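You operate a simulated robot arm through the tools that you are given. There is no shell and no other tool. Be economical: measure what you need, move in short steps, check, and stop when the job is done.

Carry out the task below with a simulated two-armed robot. There is one attempt and no reset: what you move stays moved.

TASK
Hold the block on the grey cart, screw its red wing bolt snug and shut it in the crate. Where these are worked on the way, their far stop is far enough and under half their travel is too little: lid of the crate.

It is judged by the outcome, as a careful person would: the job done as asked, and still so three seconds after it is handed in. It fails if anything else is knocked over, pushed out of place, dropped, spilled or broken. Lids that push on must go on centred and level and be pressed home; caps that screw on are set level and turned clockwise until they are tight.

THE ROBOT
Two 7-joint arms with two-finger grippers on one trunk, on a base that drives. Base frame: it is fixed to the floor where the robot stands at the start and does not move with it; the origin is under the middle of the robot, x ahead of it, y to its left, z up; the surface under the hand at the start is at about z = 0.8. Readings come in m, rad, newtons and seconds.
The left shoulder is at the start at [0.021, 0.175, 1.479], the right one opposite. With the tool pointing down near the work surface each hand reaches from about 0.1 to 0.7 m from the robot's upright axis, wherever it stands, measured 20 degrees to its own side. Places, roughly: blue wing bolt [1.4, -0.4, 1.1]; cast block (6x15x4 cm) [1.4, -0.4, 1.1]; inside of the crate [0.6, -0.5, 0.8]; lid of the crate [0.6, -0.5, 0.9]; red wing bolt [0.5, -0.2, 0.9]. Payload 2.94 kg a hand.
The TCP of each hand is the grasp point between the finger pads, 0.03 m short of the fingertips. In the tool frame z runs along the fingers and y along their closing line. The gripper opens to 0.138 m. The gripper's body begins 0.109 m behind the TCP.
Orientation is that of the tool frame in the base frame, as [roll, pitch, yaw] about the fixed x, y, z axes, in that order (R = Rz(yaw) Ry(pitch) Rx(roll)). With the fingers straight down and closing along the base's y, the tool's x points along the base's -x, its y along +y and its z along -z.

THE INTERFACE
- The arms move only by the tool send_rows. It takes "left_series", "right_series" or both (then of equal length, played together; a hand with none holds still); each is one flat list of numbers, 7 for each row, row after row: the opening, from 0 (shut) to 1 (fully open), then the shift along the tool's x, y, z in cm, then the turn, a rotation vector about the tool's x, y, z in rad. In form: [claw, tx, ty, tz, ax, ay, az, claw, tx, ty, tz, ax, ay, az, ...]. A call has 1 to 20 rows; each row is the pose to reach, as a shift and turn from the pose commanded when the call began, along the tool's axes at that moment. Rows are played at 5 a second. More than 0.05 m and 0.15 rad between two rows, or a gripper value outside its range, and nothing of the call is played. Where a pose cannot be reached the arm comes as near as it can. A force on the tool above 40 N (or 10 N above the force at the start of the call, whichever is more), or a blocked arm, ends the call early, and 0.2 s more pass. The fingers move at their own pace and stop on an object; they squeeze with about 24 N. The grip force told is the motor's: it shows also when the fingers shut on nothing. Time passes only in rows, and 0.2 s behind the last, so rows that repeat a pose let the fingers close. The reply holds the time, the measured pose of the TCP, the force on the tool along the base axes, the opening and the grip force, in the units named above and with some noise, with the torque about the TCP (base axes, N m) and any sound that the robot's microphone picked up, and new pictures: "views" is both (left out), scene, wrist or none (wrist: the cameras of the hands that moved).
- Cameras (640 x 400 px; columns grow to the right, rows downward): "scene" is now at [0.0451, -0.0285, 1.9383]; the picture's right is [-0.40, -0.92, 0.00], its down [-0.78, 0.34, -0.52] and it looks along [0.48, -0.21, -0.85] (base axes); focal length 260 px, centre (320, 200). "left" rides on the left gripper at [0.071, -0.019, -0.146] in its tool frame; the picture's right is [0.26, 0.97, 0.00], its down [-0.85, 0.23, -0.48] and it looks along [-0.46, 0.12, 0.88] (tool axes); focal length 280 px, centre (320, 200). "right" rides on the right gripper at [0.071, 0.019, -0.146] in its tool frame; the picture's right is [-0.26, 0.97, 0.00], its down [-0.85, -0.23, -0.48] and it looks along [-0.46, -0.13, 0.88] (tool axes); focal length 280 px, centre (320, 200).
- move_column(by): slides the trunk up (or, below 0, down) by that many m; the arms and the scene camera ride with it, the base frame stays. It gives what a move gives, with no picture.
- steer(legs): drives the robot by 1 to 6 legs, each [ahead, turn to the left] in m and rad, along the robot's own axes; the way and the turn of a leg run together, so that a leg with both is an arc; at most 1.5 m and 3.142 rad a leg. The arms and the cameras ride along, it lands a little off, and it stops where it bumps. It gives what a move gives, and a new picture of the scene camera.
- turn_head(pan, tilt): turns the head with the scene camera to pan (to the left, within 2.094 rad either way) and tilt (down, from -0.506 to 1.204), counted from straight ahead of the robot. It gives what a move gives, and a new picture of the scene camera.
- pixel_to_xyz(camera, pixels): for up to 12 pixels [column, row] of the newest picture of that camera ("zoom" is the newest enlarged one), the place [x, y, z] in the base frame of the surface seen there, good to about 0.003 m. It takes no simulated time.
- enlarge(camera, box): a new picture of the part [left, top, right, bottom] of that camera's present view, enlarged. It takes no simulated time.
- finish_job(): hands the job in; it is judged then, once.

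Work in short steps. Measure before you move; look again where a grasp or a placing could have gone wrong, and mend it. You have 80 turns and 260 pictures in all, those below and enlarged ones among them. Open the grippers and draw the arms clear of the work before you hand the job in, unless the task says otherwise; then end with one line.

The tools are called after "Emit:" as a command line: name --argument value ..., lists and objects as JSON in quotes. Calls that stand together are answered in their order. send_rows: Moves the arms, as the interface text tells. Its arguments: {"type":"object","properties":{"left_series":{"type":"array"},"right_series":{"type":"array"},"views":{"type":"string","enum":["both","scene","wrist","none"]}},"required":[]} The other tools are called the same way: move_column (by) slides the trunk up or down; steer (legs) drives the base; turn_head (pan, tilt) turns the head that bears the scene camera; pixel_to_xyz (camera, pixels) gives the place of the surface under pixels of a picture; enlarge (camera, box) takes an enlarged picture of a part of a camera's view; finish_job () hands the job in.

At the start:

```text
time_s: 0.0
left_position: [0.5096, -0.0431, 1.3356]
left_tool_rot: [-3.141, 0.0, -3.14]
left_contact_force: [-0.4, 1.4, -0.4]
left_torque: [0.02, 0.0, -0.01]
left_finger_gap: 0.138
left_gripper_force: 0.0
right_position: [0.4565, -0.4728, 1.397]
right_tool_rot: [3.141, -0.001, 3.141]
right_contact_force: [-0.6, -0.3, 0.7]
right_torque: [0.02, 0.0, 0.02]
right_finger_gap: 0.1377
right_gripper_force: 0.1
trunk travel left (down, up): [-0.65, 0.084]
robot x, y, heading: [-0.0003, 0.0017, -0.003]
head pan, tilt: [-0.41, 1.023]
```

scene: 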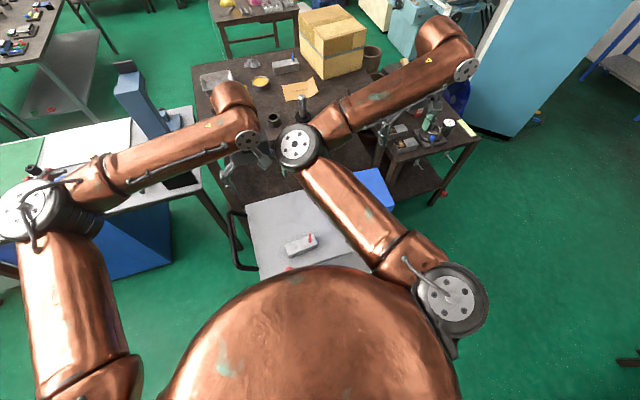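
right: 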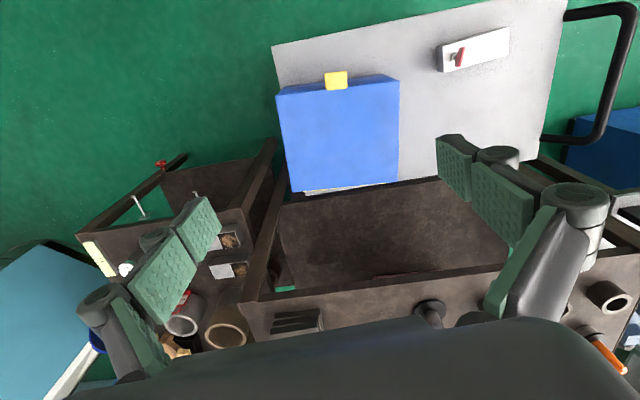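
left: 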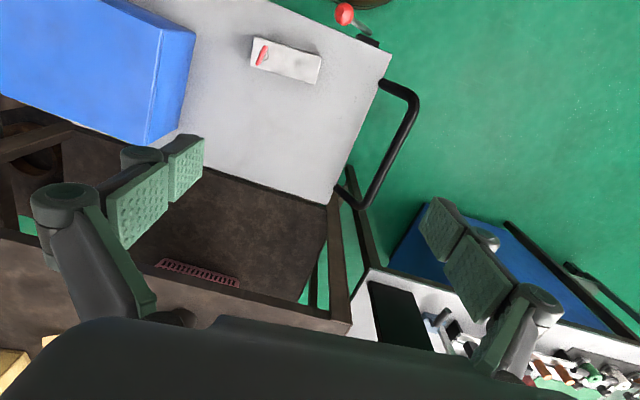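

The block with the red bolt is at scene (300,244) and the blue crate with a yellow latch/handle is at the right-wrist (337,130). I enlarge and measure both.

Emit:
enlarge --camera "right" --box '[260, 0, 580, 200]'

Emit:
enlarge --camera "left" --box '[200, 0, 400, 125]'

Emit:
pixel_to_xyz --camera "right" --pixels '[[337, 80], [280, 92], [396, 80], [290, 185], [396, 180], [440, 48], [508, 30], [508, 48], [444, 70], [460, 57], [420, 120], [540, 100]]'

Emit:
pixel_to_xyz --camera "left" --pixels '[[263, 55], [255, 40], [320, 58], [315, 80], [252, 65], [290, 60], [190, 30], [160, 35], [340, 100], [100, 60]]'

```text
2.00 times, centred on (420, 100) of right
```

zoom: 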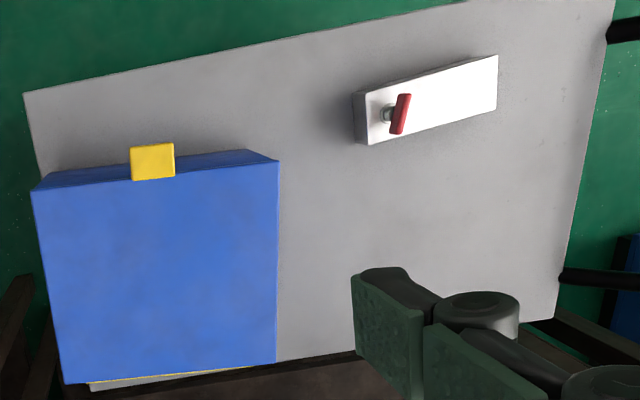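

```text
3.20 times, centred on (300, 62) of left
```

zoom: 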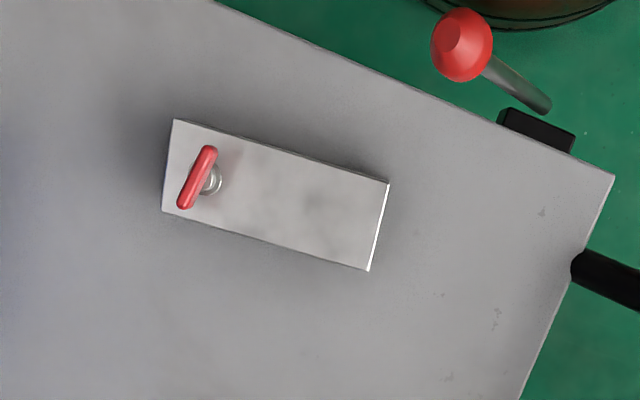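

```text
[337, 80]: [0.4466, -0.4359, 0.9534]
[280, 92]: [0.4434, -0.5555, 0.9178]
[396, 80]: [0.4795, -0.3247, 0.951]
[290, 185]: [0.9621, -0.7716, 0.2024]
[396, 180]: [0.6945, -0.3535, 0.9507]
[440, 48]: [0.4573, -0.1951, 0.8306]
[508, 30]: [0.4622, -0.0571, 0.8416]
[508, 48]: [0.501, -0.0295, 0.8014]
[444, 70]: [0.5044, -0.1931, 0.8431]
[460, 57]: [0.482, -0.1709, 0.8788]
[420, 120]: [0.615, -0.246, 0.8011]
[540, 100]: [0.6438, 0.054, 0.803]
```

```text
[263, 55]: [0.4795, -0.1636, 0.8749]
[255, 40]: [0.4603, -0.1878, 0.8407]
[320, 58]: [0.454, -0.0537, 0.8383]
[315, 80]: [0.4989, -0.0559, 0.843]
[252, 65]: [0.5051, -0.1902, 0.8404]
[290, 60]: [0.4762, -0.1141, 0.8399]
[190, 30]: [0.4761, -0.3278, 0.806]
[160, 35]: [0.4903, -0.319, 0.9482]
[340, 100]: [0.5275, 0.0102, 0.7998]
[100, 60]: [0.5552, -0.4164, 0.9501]
```

The yellow tab sits on the crate's near top edge, and I need to know whether the lid is hinged or slides. I zoom in on the crate from both hand cameras.

Emit:
enlarge --camera "right" --box '[270, 60, 410, 147]'

Emit:
enlarge --camera "right" --box '[270, 120, 430, 220]'

Emit:
enlarge --camera "left" --box '[0, 0, 220, 150]'

Emit:
turn_head --pan -0.6 --tilt 1.0

```text
4.57 times, centred on (340, 104) of right
```

zoom: 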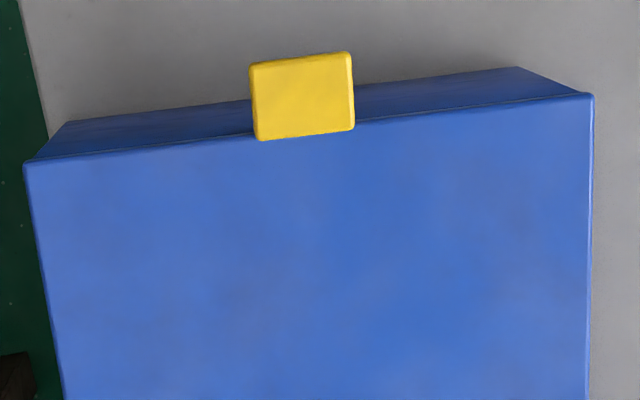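

```text
4.00 times, centred on (350, 170) of right
```

zoom: 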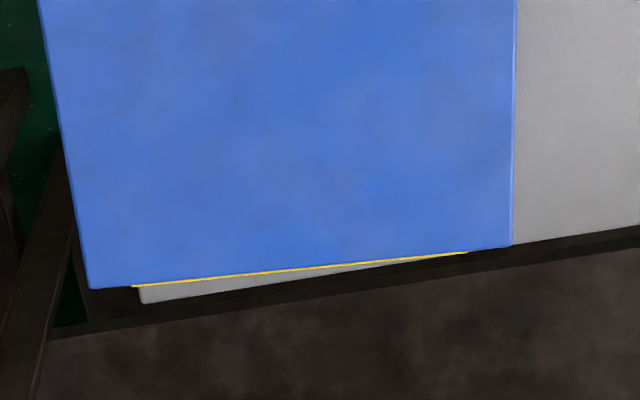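

```text
2.67 times, centred on (110, 75) of left
```

zoom: 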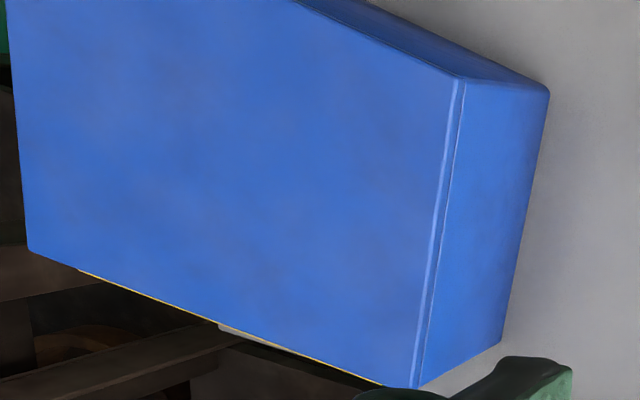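

```text
time_s: 0.7
left_position: [0.5087, -0.0428, 1.3368]
left_tool_rot: [-3.141, -0.001, -3.138]
left_contact_force: [0.2, -0.5, 1.4]
left_torque: [0.0, 0.0, 0.0]
left_finger_gap: 0.1378
left_gripper_force: 0.0
right_position: [0.4559, -0.4717, 1.3965]
right_tool_rot: [3.141, 0.001, -3.141]
right_contact_force: [-0.7, 0.0, -0.1]
right_torque: [-0.03, -0.05, 0.0]
right_finger_gap: 0.1382
right_gripper_force: 0.0
trunk travel left (down, up): [-0.65, 0.084]
robot x, y, heading: [0.0013, 0.0006, -0.001]
head pan, tilt: [-0.6, 1.0]
```

scene: 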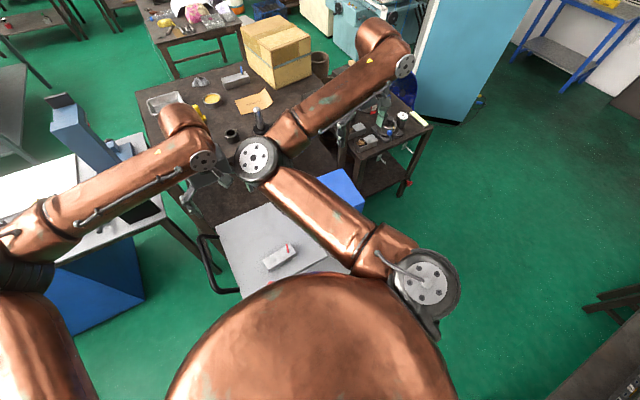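

The lid appears hinged at its far edge, with the yellow tab at the near edge. First I bring the left hand over, turned to close along x and later tilted, so it can hold the block's free end (y≈-0.065).

Emit:
send_rows --left_series '[0.8, 0.3, 0.8, 2.1, 0, 0, -0.143, 0.8, 0.5, 1.7, 4.3, 0, 0, -0.286, 0.8, 0.8, 2.5, 6.4, 0, 0, -0.428, 0.8, 1.0, 3.4, 8.6, 0, 0, -0.571, 0.8, 1.3, 4.2, 10.7, 0, 0, -0.714, 0.8, 1.5, 5.1, 12.9, 0, 0, -0.857, 0.8, 1.8, 5.9, 15, 0, 0, -1.0, 0.8, 2.0, 6.8, 17.2, 0, 0, -1.142, 0.8, 2.3, 7.6, 19.3, 0, 0, -1.285, 0.8, 2.5, 8.5, 21.5, 0, 0, -1.428, 0.8, 2.8, 9.3, 23.6, 0, 0, -1.571, 0.8, 2.8, 9.3, 23.6, 0, 0, -1.571]' --views "both"

```text
time_s: 3.3
left_position: [0.4809, 0.0513, 1.1001]
left_tool_rot: [-3.141, 0.0, -1.568]
left_contact_force: [-0.5, -0.1, 1.0]
left_torque: [0.01, 0.02, 0.02]
left_finger_gap: 0.1104
left_gripper_force: 0.1
right_position: [0.4557, -0.4725, 1.3965]
right_tool_rot: [-3.14, 0.001, -3.141]
right_contact_force: [-0.4, 0.3, -0.3]
right_torque: [0.0, -0.04, -0.02]
right_finger_gap: 0.138
right_gripper_force: 0.1
trunk travel left (down, up): [-0.65, 0.084]
robot x, y, heading: [0.0011, 0.0028, -0.003]
head pan, tilt: [-0.6, 1.0]
```

scene: 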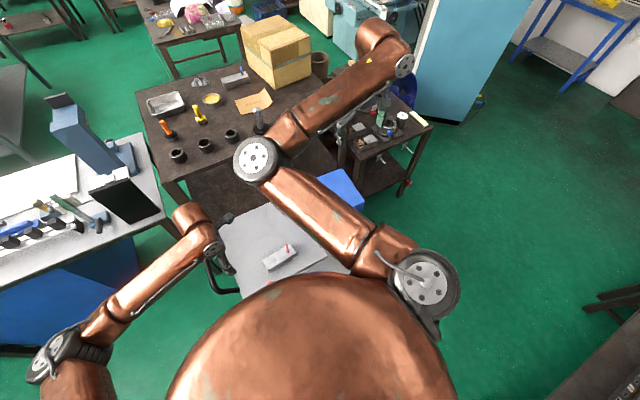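
left: 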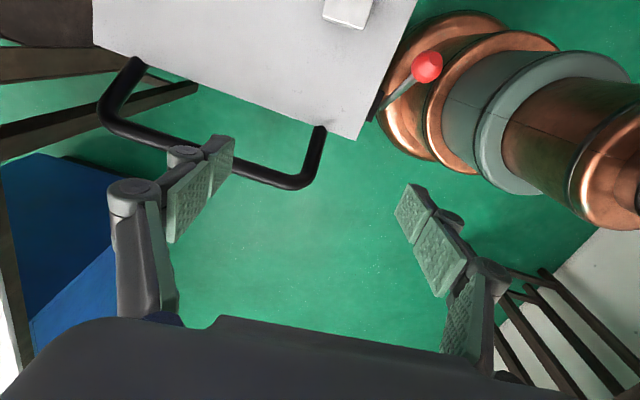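

The left hand has arrived as commanded. Now I tilt it 0.7 rad towards the block and go to a pre-grasp 10 cm back along the tool axis.

Emit:
send_rows --left_series '[0.8, 1.0, 0, 4, 0, 0.14, 0, 0.8, 2.0, 0.1, 8, 0, 0.28, 0, 0.8, 3.2, 0.1, 12, 0, 0.42, 0, 0.8, 4.4, 0.2, 16, 0, 0.56, 0, 0.8, 5.5, 0.2, 18.7, 0, 0.7, 0, 0.8, 5.5, 0.2, 18.7, 0, 0.7, 0]' --views "both"

```text
time_s: 4.7
left_position: [0.4792, -0.0051, 0.913]
left_tool_rot: [3.141, -0.701, -1.569]
left_contact_force: [-0.2, -0.2, -1.0]
left_torque: [-0.01, 0.02, -0.04]
left_finger_gap: 0.1102
left_gripper_force: 0.0
right_position: [0.4564, -0.4737, 1.3976]
right_tool_rot: [-3.142, 0.0, 3.141]
right_contact_force: [-0.8, 0.3, 0.4]
right_torque: [-0.03, 0.04, 0.02]
right_finger_gap: 0.1379
right_gripper_force: 0.1
trunk travel left (down, up): [-0.65, 0.084]
robot x, y, heading: [0.0005, 0.0003, 0.001]
head pan, tilt: [-0.6, 1.0]
```

scene: 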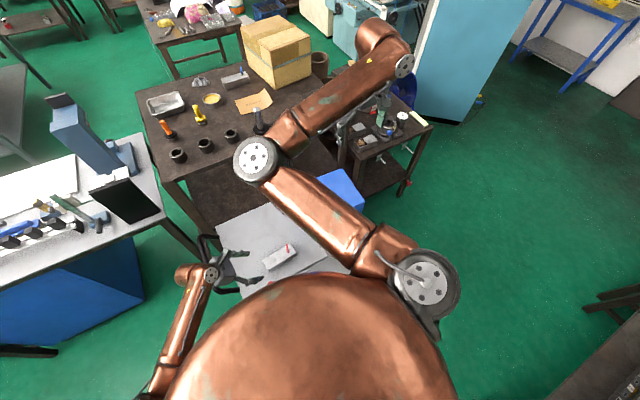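
left: 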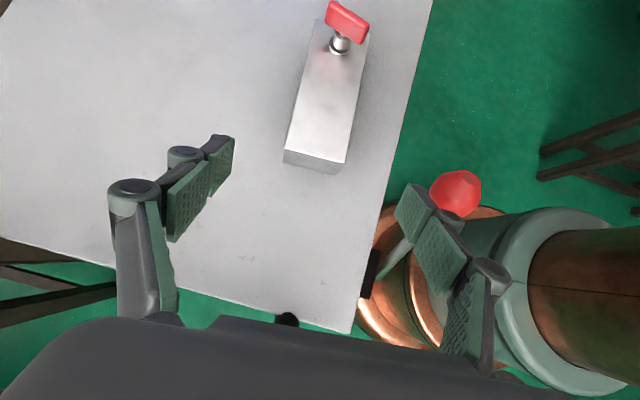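

The red lever knob at (455,193) is close to the near finger. I measure it, along with the block's edges.

Emit:
pixel_to_xyz --camera "left" --pixels '[[458, 190], [475, 190], [410, 245], [285, 152], [344, 162], [330, 130], [345, 25], [340, 45], [331, 8], [366, 32], [365, 45], [310, 50]]'

Emit:
enlarge --camera "left" --box '[260, 0, 500, 250]'

```text
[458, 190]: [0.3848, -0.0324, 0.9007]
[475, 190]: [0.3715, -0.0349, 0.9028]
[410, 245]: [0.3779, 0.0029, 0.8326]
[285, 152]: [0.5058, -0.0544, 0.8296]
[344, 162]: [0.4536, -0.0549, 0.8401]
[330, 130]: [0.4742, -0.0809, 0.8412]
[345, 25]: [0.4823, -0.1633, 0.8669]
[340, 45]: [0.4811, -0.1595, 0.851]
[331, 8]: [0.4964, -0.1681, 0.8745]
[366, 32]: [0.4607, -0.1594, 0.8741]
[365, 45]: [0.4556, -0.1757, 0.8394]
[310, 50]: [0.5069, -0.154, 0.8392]
```

```text
1.60 times, centred on (380, 125) of left
```

zoom: 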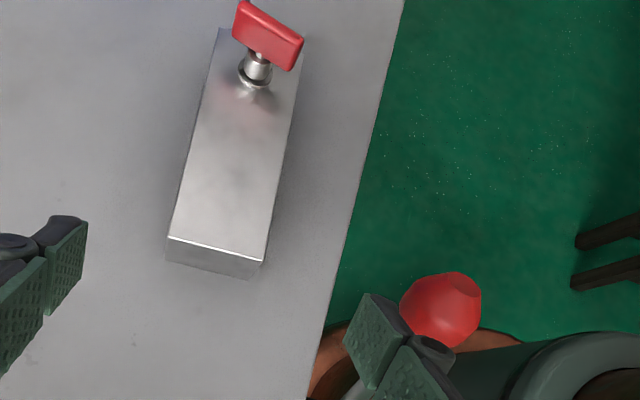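

The knob reaches x≈0.396, so I narrow the opening to 0.6 to stay clear, then slide in along the tool axis and close on the block.

Emit:
send_rows --left_series '[0.6, 0, -0.1, 0, 0, 0, 0, 0.6, 0, -0.1, 0, 0, 0, 0, 0.6, 0, -0.1, 2.5, 0, 0, 0, 0.6, 0, -0.1, 5, 0, 0, 0, 0.6, 0, -0.1, 7.5, 0, 0, 0, 0.6, 0, -0.1, 9, 0, 0, 0, 0.6, 0, -0.1, 10, 0, 0, 0, 0.6, 0, -0.1, 10, 0, 0, 0]' --views "wrist"

```text
time_s: 6.5
left_position: [0.4795, -0.0686, 0.8358]
left_tool_rot: [-3.141, -0.702, -1.57]
left_contact_force: [0.4, 0.2, 0.1]
left_torque: [-0.03, 0.04, 0.04]
left_finger_gap: 0.0827
left_gripper_force: 0.1
right_position: [0.4558, -0.4718, 1.3958]
right_tool_rot: [3.14, 0.001, -3.141]
right_contact_force: [1.1, 0.2, 0.3]
right_torque: [0.0, 0.01, 0.03]
right_finger_gap: 0.138
right_gripper_force: 0.1
trunk travel left (down, up): [-0.65, 0.084]
robot x, y, heading: [0.0019, 0.001, -0.006]
head pan, tilt: [-0.6, 1.0]
```

left: 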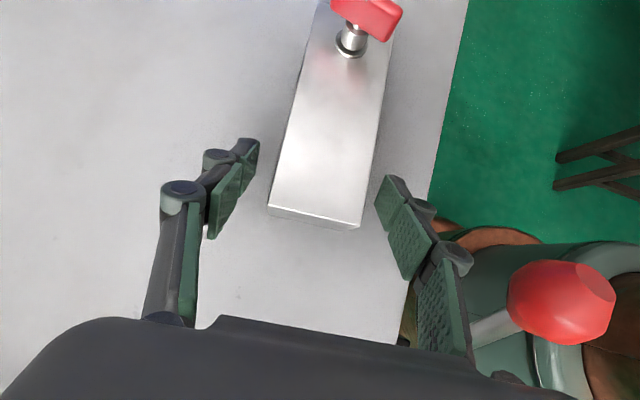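

The fingers straddle the block's end, and the tips reach about 3 cm along it. I close the gripper.

Emit:
send_rows --left_series '[0.35, 0, 0, 0, 0, 0, 0, 0.35, 0, 0, 0, 0, 0, 0, 0.35, 0, 0, 0, 0, 0, 0, 0.35, 0, 0, 0, 0, 0, 0]' --views "wrist"

Emit:
pixel_to_xyz --camera "left" --pixels '[[345, 15], [400, 12], [350, 48], [335, 5], [390, 20]]'

```text
time_s: 7.5
left_position: [0.4793, -0.069, 0.8359]
left_tool_rot: [-3.141, -0.702, -1.569]
left_contact_force: [0.9, -0.4, 0.6]
left_torque: [-0.03, -0.08, 0.1]
left_finger_gap: 0.0548
left_gripper_force: 24.0
right_position: [0.456, -0.4736, 1.3963]
right_tool_rot: [3.141, 0.0, 3.141]
right_contact_force: [0.2, 0.1, -0.1]
right_torque: [-0.03, -0.01, 0.02]
right_finger_gap: 0.1379
right_gripper_force: 0.0
trunk travel left (down, up): [-0.65, 0.084]
robot x, y, heading: [-0.0018, -0.0058, -0.001]
head pan, tilt: [-0.6, 1.0]
```

left: 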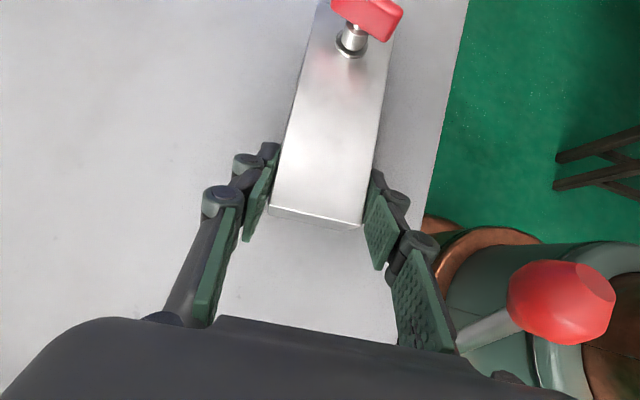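

```text
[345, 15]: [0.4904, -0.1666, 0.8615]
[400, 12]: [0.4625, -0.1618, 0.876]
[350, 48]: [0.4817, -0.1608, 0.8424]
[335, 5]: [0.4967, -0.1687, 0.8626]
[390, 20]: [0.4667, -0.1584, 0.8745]
```

Block is held (24 N, gap 0.055). The wing's centre is at about (0.481,-0.166), z 0.86–0.88, yawed about -0.3 rad; I bring the right hand above it, aligned, for a look.

Emit:
send_rows --right_series '[0.6, -0.3, 3.1, 3.5, 0, 0, 0.03, 0.6, -0.5, 6.1, 6.9, 0, 0, 0.06, 0.6, -0.8, 9.2, 10.4, 0, 0, 0.09, 0.6, -1.0, 12.2, 13.8, 0, 0, 0.12, 0.6, -1.3, 15.3, 17.3, 0, 0, 0.15, 0.6, -1.5, 18.4, 20.8, 0, 0, 0.18, 0.6, -1.8, 21.4, 24.2, 0, 0, 0.21, 0.6, -2.0, 24.5, 27.7, 0, 0, 0.24, 0.6, -2.3, 27.5, 31.1, 0, 0, 0.27, 0.6, -2.5, 30.6, 34.6, 0, 0, 0.3, 0.6, -2.5, 30.6, 34.6, 0, 0, 0.3]' --views "both"

```text
time_s: 9.7
left_position: [0.4795, -0.0691, 0.8358]
left_tool_rot: [-3.141, -0.7, -1.57]
left_contact_force: [-3.5, 0.8, 3.7]
left_torque: [0.52, -0.15, 0.11]
left_finger_gap: 0.0546
left_gripper_force: 23.9
right_position: [0.5145, -0.3254, 1.0664]
right_tool_rot: [-3.032, 0.085, 2.804]
right_contact_force: [0.0, 0.3, 0.1]
right_torque: [-0.03, 0.01, 0.0]
right_finger_gap: 0.0826
right_gripper_force: 0.1
right hand out of reach, approached as far as the arm can: row 4, 5, 6, 7, 8, 9, 10
trunk travel left (down, up): [-0.65, 0.084]
robot x, y, heading: [-0.0019, -0.0029, -0.002]
head pan, tilt: [-0.6, 1.0]
stopped in row 10 (right hand): the arm was blocked; the commanded pose is now the measured one
```

scene: 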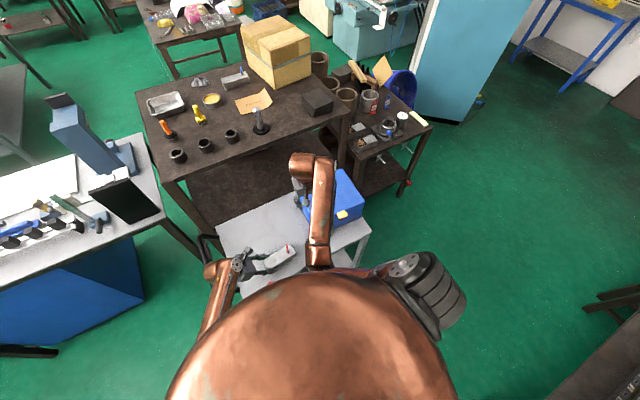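
right: 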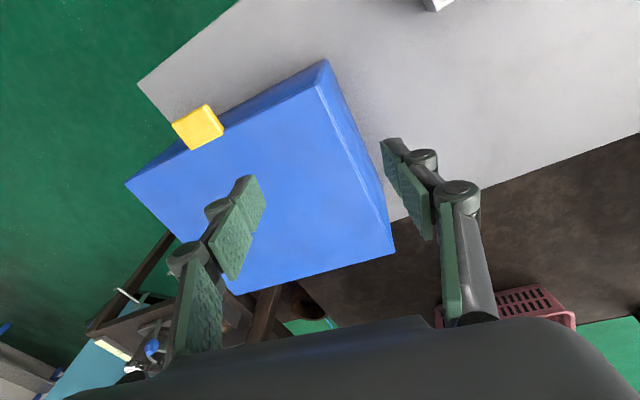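

The right arm could not reach that pose (it looks like a wrist-roll limit) and stopped tilted at (0.51,-0.33,1.07). I back up and level the hand, then approach turned the other way round, since the wing is symmetric.

Emit:
send_rows --right_series '[0.6, 0.6, -0.3, -3.7, -0.022, 0.017, 0, 0.6, 1.2, -0.6, -7.4, -0.044, 0.034, 0, 0.6, 1.9, -1.0, -11, -0.066, 0.051, 0, 0.6, 2.5, -1.3, -14.7, -0.088, 0.068, 0, 0.6, 3.1, -1.6, -18.4, -0.11, 0.085, 0, 0.6, 3.1, -1.6, -18.4, -0.11, 0.085, 0]' --views "none"

```text
time_s: 11.1
left_position: [0.4801, -0.069, 0.8362]
left_tool_rot: [-3.141, -0.698, -1.569]
left_contact_force: [-2.1, 2.9, 0.8]
left_torque: [-0.52, 0.06, -0.18]
left_finger_gap: 0.0546
left_gripper_force: 24.6
right_position: [0.4972, -0.3429, 1.2372]
right_tool_rot: [3.135, -0.005, 2.802]
right_contact_force: [0.6, 0.2, 0.4]
right_torque: [0.0, -0.02, -0.01]
right_finger_gap: 0.0829
right_gripper_force: 0.1
right hand out of reach, approached as far as the arm can: row 2, 3, 4, 5, 6
trunk travel left (down, up): [-0.65, 0.084]
robot x, y, heading: [0.0001, -0.0003, 0.001]
head pan, tilt: [-0.6, 1.0]
```

Now I rotate the right hand counter-clockwise by 2.84 rad at this height.

Emit:
send_rows --right_series '[0.6, 0, 0, 0, 0, 0, -0.15, 0.6, 0, 0, 0, 0, 0, -0.3, 0.6, 0, 0, 0, 0, 0, -0.45, 0.6, 0, 0, 0, 0, 0, -0.6, 0.6, 0, 0, 0, 0, 0, -0.75, 0.6, 0, 0, 0, 0, 0, -0.9, 0.6, 0, 0, 0, 0, 0, -1.05, 0.6, 0, 0, 0, 0, 0, -1.2, 0.6, 0, 0, 0, 0, 0, -1.35, 0.6, 0, 0, 0, 0, 0, -1.5, 0.6, 0, 0, 0, 0, 0, -1.65, 0.6, 0, 0, 0, 0, 0, -1.8, 0.6, 0, 0, 0, 0, 0, -1.95, 0.6, 0, 0, 0, 0, 0, -2.1, 0.6, 0, 0, 0, 0, 0, -2.25, 0.6, 0, 0, 0, 0, 0, -2.4, 0.6, 0, 0, 0, 0, 0, -2.55, 0.6, 0, 0, 0, 0, 0, -2.7, 0.6, 0, 0, 0, 0, 0, -2.84, 0.6, 0, 0, 0, 0, 0, -2.84]' --views "scene"

```text
time_s: 15.3
left_position: [0.4801, -0.0683, 0.8362]
left_tool_rot: [-3.141, -0.7, -1.569]
left_contact_force: [-0.8, 2.0, 0.7]
left_torque: [0.04, 0.02, -0.04]
left_finger_gap: 0.0547
left_gripper_force: 24.5
right_position: [0.5009, -0.3432, 1.2366]
right_tool_rot: [-3.138, 0.004, -0.64]
right_contact_force: [0.5, -0.9, 0.0]
right_torque: [0.02, 0.0, 0.01]
right_finger_gap: 0.0829
right_gripper_force: 0.1
trunk travel left (down, up): [-0.65, 0.084]
robot x, y, heading: [-0.0025, 0.0008, 0.001]
head pan, tilt: [-0.6, 1.0]
```

scene: 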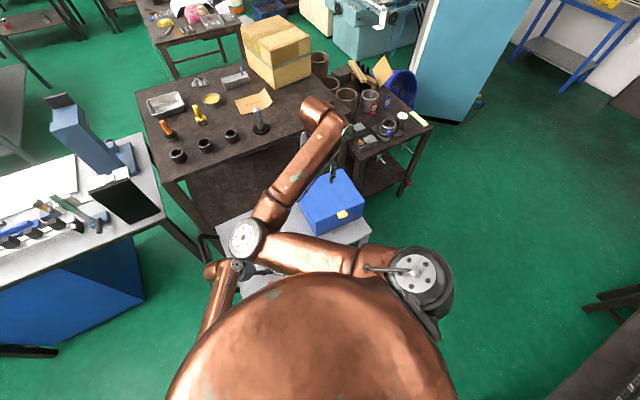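

The hand turned freely this way. I move it towards the spot above the bolt at z≈1.08 with yaw -0.3, watching for a reach problem.

Emit:
send_rows --right_series '[0.6, -1.2, -2, 2, 0, 0, -0.05, 0.6, -2.4, -3.9, 4, 0, 0, -0.1, 0.6, -3.7, -5.9, 6, 0, 0, -0.15, 0.6, -4.9, -7.8, 8, 0, 0, -0.2, 0.6, -6.1, -9.8, 10, 0, 0, -0.25, 0.6, -7.3, -11.8, 12, 0, 0, -0.3, 0.6, -8.5, -13.7, 14, 0, 0, -0.34, 0.6, -9.8, -15.5, 15.5, 0, 0, -0.34, 0.6, -9.8, -15.5, 15.5, 0, 0, -0.34]' --views "both"

```text
time_s: 17.3
left_position: [0.4798, -0.0695, 0.8372]
left_tool_rot: [3.141, -0.701, -1.568]
left_contact_force: [-4.0, 0.3, 3.7]
left_torque: [0.51, -0.15, 0.07]
left_finger_gap: 0.0546
left_gripper_force: 23.5
right_position: [0.5505, -0.2616, 1.0711]
right_tool_rot: [3.054, -0.088, -0.366]
right_contact_force: [0.1, -0.3, -0.1]
right_torque: [-0.02, -0.01, 0.02]
right_finger_gap: 0.0827
right_gripper_force: 0.0
right hand out of reach, approached as far as the arm can: row 1, 2, 3, 4, 5, 6, 7, 8, 9
trunk travel left (down, up): [-0.65, 0.084]
robot x, y, heading: [0.0013, -0.0002, 0.001]
head pan, tilt: [-0.6, 1.0]
stopped in row 9 (right hand): the arm was blocked; the commanded pose is now the measured one
```

scene: 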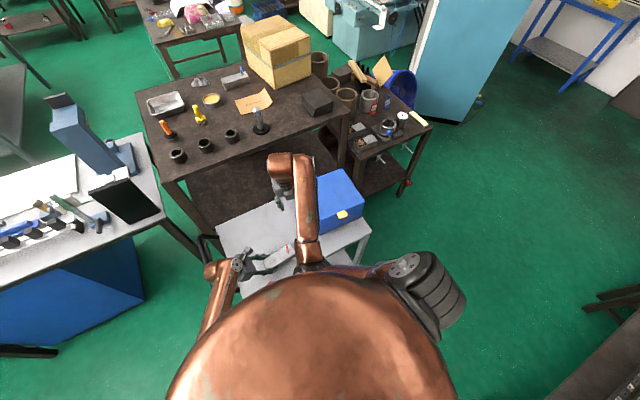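
right: 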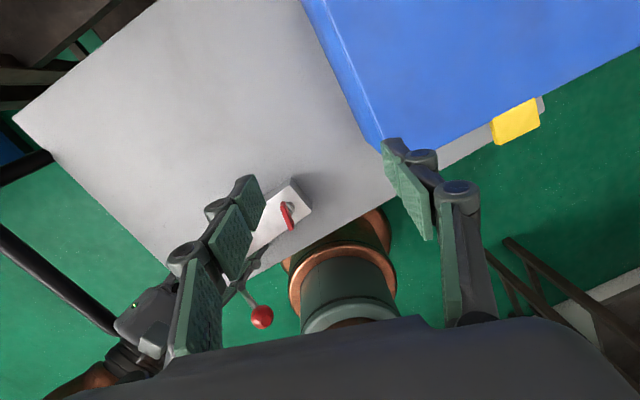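

It was blocked again, and the left hand's readings jumped: the right elbow points inward and leans on the left arm. I retreat right and up; after that I will turn the hand far counter-clockwise to drive the elbow outward.

Emit:
send_rows --right_series '[0.6, -0.1, 2.9, -3.9, 0.015, -0.015, 0, 0.6, -0.3, 5.8, -7.7, 0.03, -0.03, 0, 0.6, -0.4, 8.7, -11.5, 0.045, -0.045, 0, 0.6, -0.5, 11.6, -15.3, 0.06, -0.06, 0, 0.6, -0.7, 14.5, -19.2, 0.075, -0.075, 0, 0.6, -0.8, 17.4, -23, 0.088, -0.088, 0, 0.6, -0.8, 17.4, -23, 0.088, -0.088, 0]' --views "none"

Emit:
send_rows --right_series '[0.6, 0, 0, 0, 0, 0, -0.15, 0.6, 0, 0, 0, 0, 0, -0.3, 0.6, 0, 0, 0, 0, 0, -0.45, 0.6, 0, 0, 0, 0, 0, -0.6, 0.6, 0, 0, 0, 0, 0, -0.75, 0.6, 0, 0, 0, 0, 0, -0.9, 0.6, 0, 0, 0, 0, 0, -1.05, 0.6, 0, 0, 0, 0, 0, -1.2, 0.6, 0, 0, 0, 0, 0, -1.35, 0.6, 0, 0, 0, 0, 0, -1.5, 0.6, 0, 0, 0, 0, 0, -1.65, 0.6, 0, 0, 0, 0, 0, -1.8, 0.6, 0, 0, 0, 0, 0, -1.95, 0.6, 0, 0, 0, 0, 0, -2.1, 0.6, 0, 0, 0, 0, 0, -2.25]' --views "scene"

```text
time_s: 18.9
left_position: [0.4806, -0.0681, 0.837]
left_tool_rot: [3.141, -0.699, -1.571]
left_contact_force: [-1.7, 0.4, 0.7]
left_torque: [-0.04, -0.01, 0.0]
left_finger_gap: 0.0543
left_gripper_force: 24.4
right_position: [0.4676, -0.3935, 1.3125]
right_tool_rot: [-3.135, 0.007, -0.368]
right_contact_force: [0.0, -0.3, 0.9]
right_torque: [0.03, -0.01, 0.0]
right_finger_gap: 0.0827
right_gripper_force: 0.0
right hand out of reach, approached as far as the arm can: row 2, 3, 4
trunk travel left (down, up): [-0.65, 0.084]
robot x, y, heading: [-0.003, 0.0024, 0.001]
head pan, tilt: [-0.6, 1.0]
```

```text
time_s: 22.1
left_position: [0.4839, -0.0683, 0.8362]
left_tool_rot: [3.139, -0.705, -1.57]
left_contact_force: [-0.5, -1.9, 4.9]
left_torque: [0.55, 0.16, -0.02]
left_finger_gap: 0.0545
left_gripper_force: 23.6
right_position: [0.5775, -0.3206, 1.2679]
right_tool_rot: [-3.121, -0.012, 1.852]
right_contact_force: [1.9, -0.1, 0.1]
right_torque: [-0.03, 0.14, -0.01]
right_finger_gap: 0.0828
right_gripper_force: 0.1
right hand out of reach, approached as far as the arm can: row 13, 14, 15
trunk travel left (down, up): [-0.65, 0.084]
robot x, y, heading: [0.0011, 0.0009, 0.004]
head pan, tilt: [-0.6, 1.0]
```

scene: 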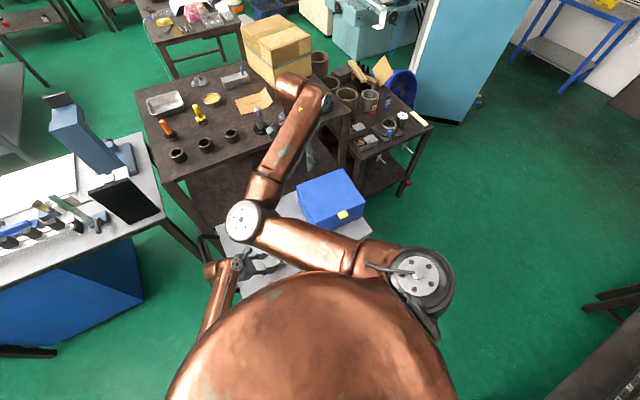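

The elbow didn't swing out; the likelier problem is that the pose was too high for this small radius, so the wrist bend was at its limit. I turn back to yaw ≈-0.3, and then approach lower.

Emit:
send_rows --right_series '[0.6, 0, 0, 0, 0, 0, 0.15, 0.6, 0, 0, 0, 0, 0, 0.3, 0.6, 0, 0, 0, 0, 0, 0.45, 0.6, 0, 0, 0, 0, 0, 0.6, 0.6, 0, 0, 0, 0, 0, 0.75, 0.6, 0, 0, 0, 0, 0, 0.9, 0.6, 0, 0, 0, 0, 0, 1.05, 0.6, 0, 0, 0, 0, 0, 1.2, 0.6, 0, 0, 0, 0, 0, 1.35, 0.6, 0, 0, 0, 0, 0, 1.5, 0.6, 0, 0, 0, 0, 0, 1.65, 0.6, 0, 0, 0, 0, 0, 1.8, 0.6, 0, 0, 0, 0, 0, 1.95, 0.6, 0, 0, 0, 0, 0, 2.1, 0.6, 0, 0, 0, 0, 0, 2.15, 0.6, 0, 0, 0, 0, 0, 2.15]' --views "none"

```text
time_s: 25.5
left_position: [0.4808, -0.0678, 0.8364]
left_tool_rot: [3.14, -0.7, -1.568]
left_contact_force: [2.7, 1.6, -0.5]
left_torque: [0.0, 0.03, 0.15]
left_finger_gap: 0.0548
left_gripper_force: 23.6
right_position: [0.5748, -0.3209, 1.2694]
right_tool_rot: [-3.135, 0.004, -0.266]
right_contact_force: [0.1, 0.1, 0.0]
right_torque: [0.0, -0.01, 0.02]
right_finger_gap: 0.0827
right_gripper_force: 0.0
trunk travel left (down, up): [-0.65, 0.084]
robot x, y, heading: [-0.0011, -0.0013, -0.005]
head pan, tilt: [-0.6, 1.0]
```

The hand is at (0.575,-0.321,1.27) with yaw -0.27. I lower it just left of the crate while moving in.

Emit:
send_rows --right_series '[0.4, -0.4, -0.8, 3.4, 0, 0, 0, 0.4, -0.8, -1.6, 6.8, 0, 0, 0, 0.4, -1.2, -2.4, 10.2, 0, 0, 0, 0.4, -1.6, -3.2, 13.6, 0, 0, 0, 0.4, -2.0, -4.0, 17, 0, 0, 0, 0.4, -2.4, -4.8, 20.4, 0, 0, 0, 0.4, -2.8, -5.6, 23.8, 0, 0, 0, 0.4, -3.3, -6.5, 26.9, 0, 0, 0, 0.4, -3.3, -6.5, 26.9, 0, 0, 0]' --views "scene"

```text
time_s: 27.7
left_position: [0.48, -0.0674, 0.837]
left_tool_rot: [-3.141, -0.7, -1.568]
left_contact_force: [-0.5, 0.5, 1.0]
left_torque: [-0.22, 0.11, -0.15]
left_finger_gap: 0.0547
left_gripper_force: 24.5
right_position: [0.5798, -0.2983, 1.0285]
right_tool_rot: [3.108, -0.057, -0.31]
right_contact_force: [-0.7, 0.1, 0.1]
right_torque: [0.0, 0.0, 0.01]
right_finger_gap: 0.055
right_gripper_force: 0.1
trunk travel left (down, up): [-0.65, 0.084]
robot x, y, heading: [0.0012, 0.0008, 0.002]
head pan, tilt: [-0.6, 1.0]
stopped in row 9 (right hand): the arm was blocked; the commanded pose is now the measured one
```

scene: 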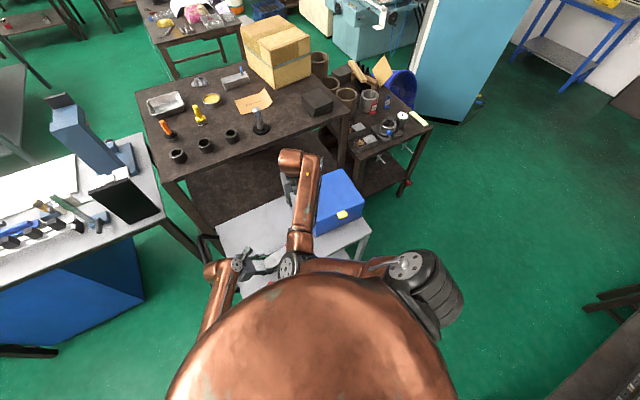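

The right elbow is physically blocked next to the left hand, so this standing place is too close. I release the block, draw both hands back, and will then drive the base back and to the left so the right arm works more extended.

Emit:
send_rows --left_series '[0.6, 0, 0, 0, 0, 0, 0, 0.6, 0, 0, 0, 0, 0, 0, 0.6, 0, 0, -2.5, 0, 0, 0, 0.6, 0, 0, -5, 0, 0, 0, 0.6, 0, 0, -9, 0, 0, 0, 0.6, 0, 0, -13, 0, 0, 0, 0.6, 0, 0, -17, 0, 0, 0]' --right_series '[0.4, 0, 1, -3, 0, 0, 0, 0.4, 0, 2, -6, 0, 0, 0, 0.4, 0, 3, -9, 0, 0, 0, 0.4, 0, 4, -12, 0, 0, 0, 0.4, 0, 5, -15, 0, 0, 0, 0.4, 0, 6, -18, 0, 0, 0, 0.4, 0, 8, -21, 0, 0, 0]' --views "none"

Emit:
steer --legs '[[0.0, -0.4], [-0.2, 0.0], [0.0, 0.5]]'

```text
time_s: 29.3
left_position: [0.4806, 0.0417, 0.9657]
left_tool_rot: [3.14, -0.7, -1.568]
left_contact_force: [-0.1, -0.6, -0.1]
left_torque: [-0.04, -0.02, -0.02]
left_finger_gap: 0.0828
left_gripper_force: 0.0
right_position: [0.545, -0.3595, 1.2358]
right_tool_rot: [3.114, -0.048, -0.305]
right_contact_force: [-0.4, -0.1, -0.8]
right_torque: [0.0, -0.03, 0.01]
right_finger_gap: 0.0552
right_gripper_force: 0.2
trunk travel left (down, up): [-0.65, 0.084]
robot x, y, heading: [0.0014, -0.0036, 0.003]
head pan, tilt: [-0.6, 1.0]
```

```text
time_s: 33.5
left_position: [0.2905, 0.1657, 0.9661]
left_tool_rot: [3.141, -0.699, -1.475]
left_contact_force: [0.3, 1.4, -0.1]
left_torque: [0.01, 0.02, 0.0]
left_finger_gap: 0.0827
left_gripper_force: 0.1
right_position: [0.3927, -0.2307, 1.2356]
right_tool_rot: [3.114, -0.051, -0.215]
right_contact_force: [0.0, -0.8, -0.4]
right_torque: [0.0, 0.01, 0.0]
right_finger_gap: 0.0551
right_gripper_force: 0.0
trunk travel left (down, up): [-0.65, 0.084]
robot x, y, heading: [-0.1873, 0.0761, 0.091]
head pan, tilt: [-0.6, 1.0]
```

scene: 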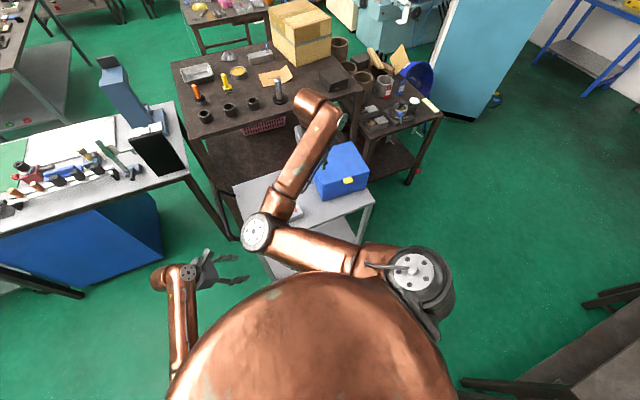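

The base is at (-0.187,0.076), heading 0.09, which puts the bolt at radius 0.71, slightly too far. I drive 5 cm forward and look at the cart for any changes.

Emit:
steer --legs '[[0.05, 0.0]]'

Emit:
enlarge --camera "scene" --box '[220, 130, 380, 280]'

```text
time_s: 34.4
left_position: [0.3362, 0.1694, 0.9679]
left_tool_rot: [-3.137, -0.702, -1.479]
left_contact_force: [0.1, 0.4, -0.1]
left_torque: [0.01, 0.03, -0.06]
left_finger_gap: 0.0828
left_gripper_force: 0.0
right_position: [0.4376, -0.2238, 1.2381]
right_tool_rot: [3.113, -0.054, -0.215]
right_contact_force: [1.2, -0.5, -0.9]
right_torque: [0.0, 0.1, 0.0]
right_finger_gap: 0.0553
right_gripper_force: 0.1
trunk travel left (down, up): [-0.65, 0.084]
robot x, y, heading: [-0.1376, 0.0833, 0.088]
head pan, tilt: [-0.6, 1.0]
```

scene: 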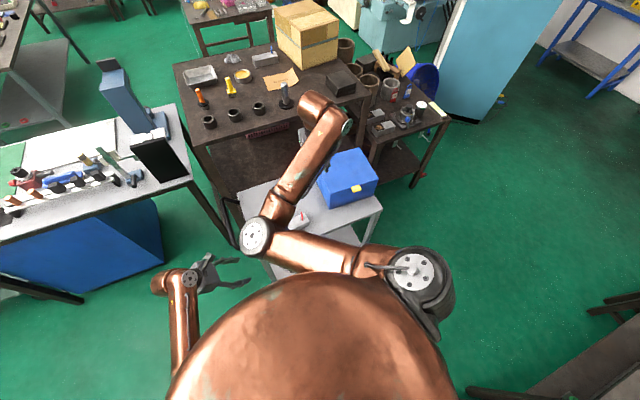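

```text
2.67 times, centred on (300, 205) of scene
```

zoom: 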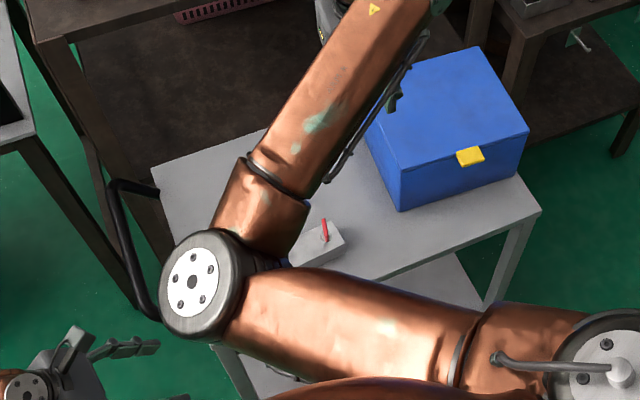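

The cart is undisturbed: block, bolt and crate are in place. I bring the right hand above the bolt at z≈0.98, levelled.

Emit:
send_rows --right_series '[0.4, 0.3, -1.2, 4.3, 0.005, -0.009, 0.014, 0.4, 0.5, -2.4, 8.6, 0.01, -0.018, 0.028, 0.4, 0.8, -3.7, 12.9, 0.015, -0.027, 0.043, 0.4, 1.1, -4.9, 17.1, 0.019, -0.036, 0.057, 0.4, 1.3, -6.1, 21.4, 0.024, -0.045, 0.071, 0.4, 1.6, -7.3, 25.7, 0.029, -0.054, 0.085, 0.4, 1.6, -7.3, 25.7, 0.029, -0.054, 0.085]' --views "both"

```text
time_s: 36.0
left_position: [0.3234, 0.1683, 0.9709]
left_tool_rot: [-3.122, -0.702, -1.491]
left_contact_force: [0.1, 0.6, -0.3]
left_torque: [-0.01, 0.01, 0.02]
left_finger_gap: 0.0827
left_gripper_force: 0.1
right_position: [0.4701, -0.1676, 0.987]
right_tool_rot: [-3.133, -0.014, -0.299]
right_contact_force: [0.2, 0.0, -0.6]
right_torque: [0.0, 0.0, 0.02]
right_finger_gap: 0.0553
right_gripper_force: 0.0
trunk travel left (down, up): [-0.65, 0.084]
robot x, y, heading: [-0.1354, 0.0814, 0.091]
head pan, tilt: [-0.6, 1.0]
```

scene: 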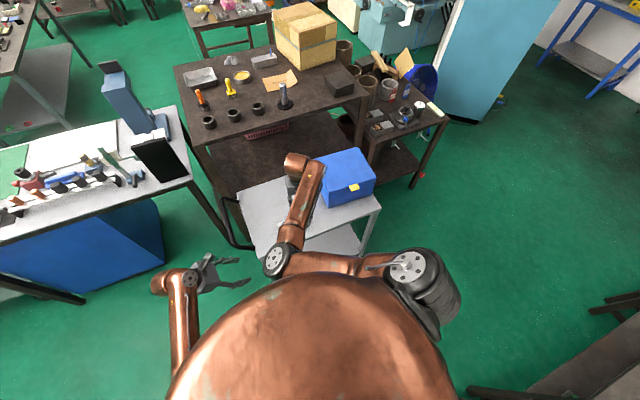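
right: 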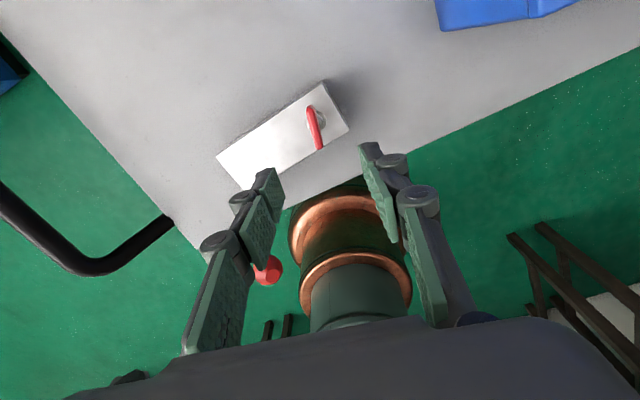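

Reached without blocking. I measure the wing precisely with the right camera.

Emit:
enlarge --camera "right" --box '[210, 70, 370, 170]'

Emit:
pixel_to_xyz --camera "right" --pixels '[[308, 107], [312, 118], [316, 130], [320, 147], [321, 118], [219, 157], [345, 127], [322, 84], [260, 150], [240, 175]]'

```text
4.00 times, centred on (290, 120) of right
```

zoom: 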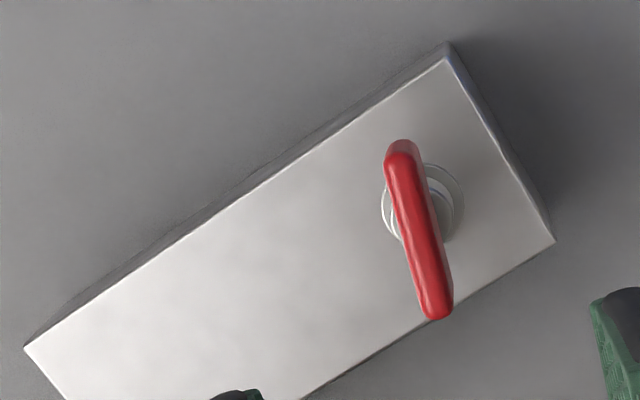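

```text
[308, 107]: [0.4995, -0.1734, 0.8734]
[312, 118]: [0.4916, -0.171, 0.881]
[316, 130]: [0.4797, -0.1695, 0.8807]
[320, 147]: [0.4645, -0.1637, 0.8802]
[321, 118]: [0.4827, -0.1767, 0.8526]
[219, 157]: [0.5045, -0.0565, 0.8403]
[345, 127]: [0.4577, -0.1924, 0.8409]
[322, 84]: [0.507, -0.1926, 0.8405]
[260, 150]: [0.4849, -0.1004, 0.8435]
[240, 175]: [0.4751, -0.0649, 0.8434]
```

The wing is centred at (0.481,-0.168), yaw -0.27, thin enough. Now the left hand returns to its pre-grasp pose at the block's free end, going around the red lever.

Emit:
send_rows --left_series '[0.6, 2.0, -3.8, 0.7, -0.018, 0, 0.015, 0.6, 4.0, -7.6, 1.5, -0.035, 0, 0.03, 0.6, 6.0, -11.4, 2.2, -0.053, 0, 0.046, 0.6, 8.0, -15.1, 3.0, -0.07, 0, 0.061, 0.6, 8.6, -14.9, 6.3, -0.07, 0, 0.061, 0.6, 9.2, -14.7, 9.6, -0.07, 0, 0.061, 0.6, 9.8, -14.5, 13, -0.07, 0, 0.061, 0.6, 10.3, -14.3, 16.3, -0.07, 0, 0.061, 0.6, 10.3, -14.3, 16.3, -0.07, 0, 0.061]' --views "both"

```text
time_s: 38.0
left_position: [0.4872, -0.0008, 0.9173]
left_tool_rot: [-3.137, -0.702, -1.571]
left_contact_force: [-0.1, 0.5, 0.9]
left_torque: [-0.01, 0.02, 0.0]
left_finger_gap: 0.0827
left_gripper_force: 0.0
right_position: [0.4699, -0.1682, 0.9886]
right_tool_rot: [-3.136, -0.014, -0.301]
right_contact_force: [-0.2, 0.2, 0.0]
right_torque: [-0.07, 0.01, 0.05]
right_finger_gap: 0.0551
right_gripper_force: 0.1
trunk travel left (down, up): [-0.65, 0.084]
robot x, y, heading: [-0.1334, 0.0847, 0.093]
head pan, tilt: [-0.6, 1.0]
```

scene: 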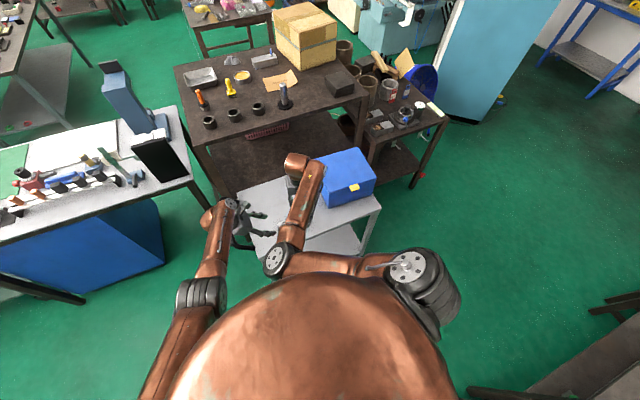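
left: 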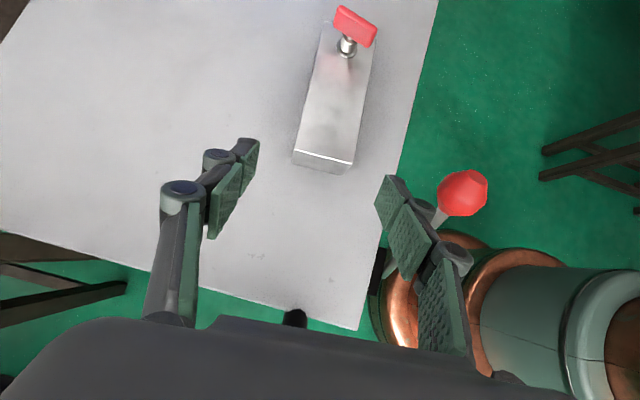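

Pre-grasp reached with only a small offset (0.487,-0.001,0.917). I slide in and close on the block.

Emit:
send_rows --left_series '[0.6, 0, 0.7, 0, 0, 0, 0, 0.6, 0, 0.7, 2.5, 0, 0, 0, 0.6, 0.1, 0.7, 5, 0, 0, 0, 0.6, 0.1, 0.7, 7.5, 0, 0, 0, 0.6, 0.2, 0.7, 9.5, 0, 0, 0, 0.6, 0.2, 0.7, 10.8, 0, 0, 0, 0.6, 0.2, 0.7, 10.8, 0, 0, 0, 0.35, 0.2, 0.7, 10.8, 0, 0, 0, 0.35, 0.2, 0.7, 10.8, 0, 0, 0, 0.35, 0.2, 0.7, 10.8, 0, 0, 0, 0.35, 0.2, 0.7, 10.8, 0, 0, 0]' --views "wrist"

```text
time_s: 40.4
left_position: [0.4521, -0.0364, 0.8777]
left_tool_rot: [-3.138, -0.699, -1.568]
left_contact_force: [-0.8, 0.3, 0.3]
left_torque: [0.06, -0.03, -0.01]
left_finger_gap: 0.0484
left_gripper_force: 0.1
left hand out of reach, approached as far as the arm can: row 2, 3, 4, 5, 6, 7, 8, 9, 10, 11
right_position: [0.4691, -0.1697, 0.9877]
right_tool_rot: [-3.136, -0.015, -0.301]
right_contact_force: [0.2, -0.5, -0.1]
right_torque: [-0.01, 0.0, -0.02]
right_finger_gap: 0.0553
right_gripper_force: 0.1
trunk travel left (down, up): [-0.65, 0.084]
robot x, y, heading: [-0.1333, 0.0806, 0.094]
head pan, tilt: [-0.6, 1.0]
```

left: 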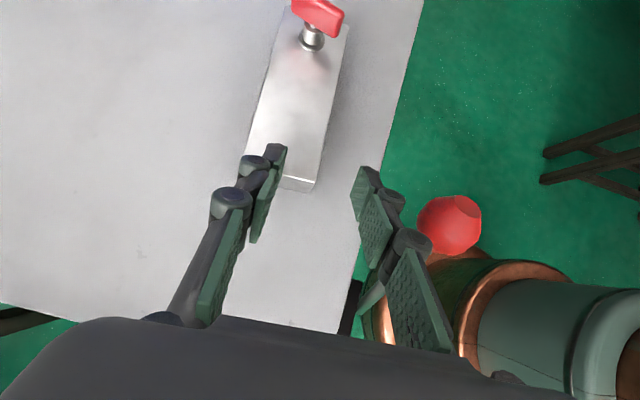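

The left arm is over-stretched here and didn't reach. I back the left out and raise both hands, then lower the trunk 0.13 m to gain reach.

Emit:
send_rows --left_series '[0.6, 0, 0, -4, 0, 0, 0, 0.6, 0, 0, -8, 0, 0, 0, 0.6, 0, 0, -12, 0, 0, 0, 0.6, 2.8, 0, -15.3, 0, 0, 0, 0.6, 5.6, 0, -18.6, 0, 0, 0, 0.6, 8.4, 0, -21.9, 0, 0, 0, 0.6, 8.4, 0, -21.9, 0, 0, 0]' --right_series '[0.4, 0, 0, -2.2, 0, 0, 0, 0.4, 0, 0, -4.4, 0, 0, 0, 0.4, 0, 0, -6.6, 0, 0, 0, 0.4, 0, 0, -8.8, 0, 0, 0, 0.4, 0, 0, -11, 0, 0, 0, 0.4, 0, 0, -13, 0, 0, 0, 0.4, 0, 0, -13, 0, 0, 0]' --views "none"

Emit:
move_column --by -0.13

```text
time_s: 42.2
left_position: [0.4677, 0.0836, 1.0903]
left_tool_rot: [-3.122, -0.644, -1.541]
left_contact_force: [0.5, -0.9, -0.4]
left_torque: [0.01, -0.03, 0.01]
left_finger_gap: 0.0829
left_gripper_force: 0.0
right_position: [0.4669, -0.1682, 1.1158]
right_tool_rot: [-3.133, -0.012, -0.301]
right_contact_force: [0.2, 0.4, -0.6]
right_torque: [0.04, -0.01, -0.01]
right_finger_gap: 0.0551
right_gripper_force: 0.1
trunk travel left (down, up): [-0.65, 0.084]
robot x, y, heading: [-0.135, 0.0847, 0.094]
head pan, tilt: [-0.6, 1.0]
stopped in row 7 (left hand): the arm was blocked; the commanded pose is now the measured one
```

```text
time_s: 43.8
left_position: [0.4818, 0.1319, 0.9534]
left_tool_rot: [-3.105, -0.588, -1.504]
left_contact_force: [0.2, 0.0, -0.4]
left_torque: [0.05, -0.03, -0.01]
left_finger_gap: 0.0828
left_gripper_force: 0.0
right_position: [0.4678, -0.1687, 0.9873]
right_tool_rot: [-3.132, -0.012, -0.3]
right_contact_force: [0.1, 0.2, 0.2]
right_torque: [0.04, 0.0, -0.02]
right_finger_gap: 0.0557
right_gripper_force: 0.1
trunk travel left (down, up): [-0.52, 0.214]
robot x, y, heading: [-0.1362, 0.0808, 0.097]
head pan, tilt: [-0.6, 1.0]
```

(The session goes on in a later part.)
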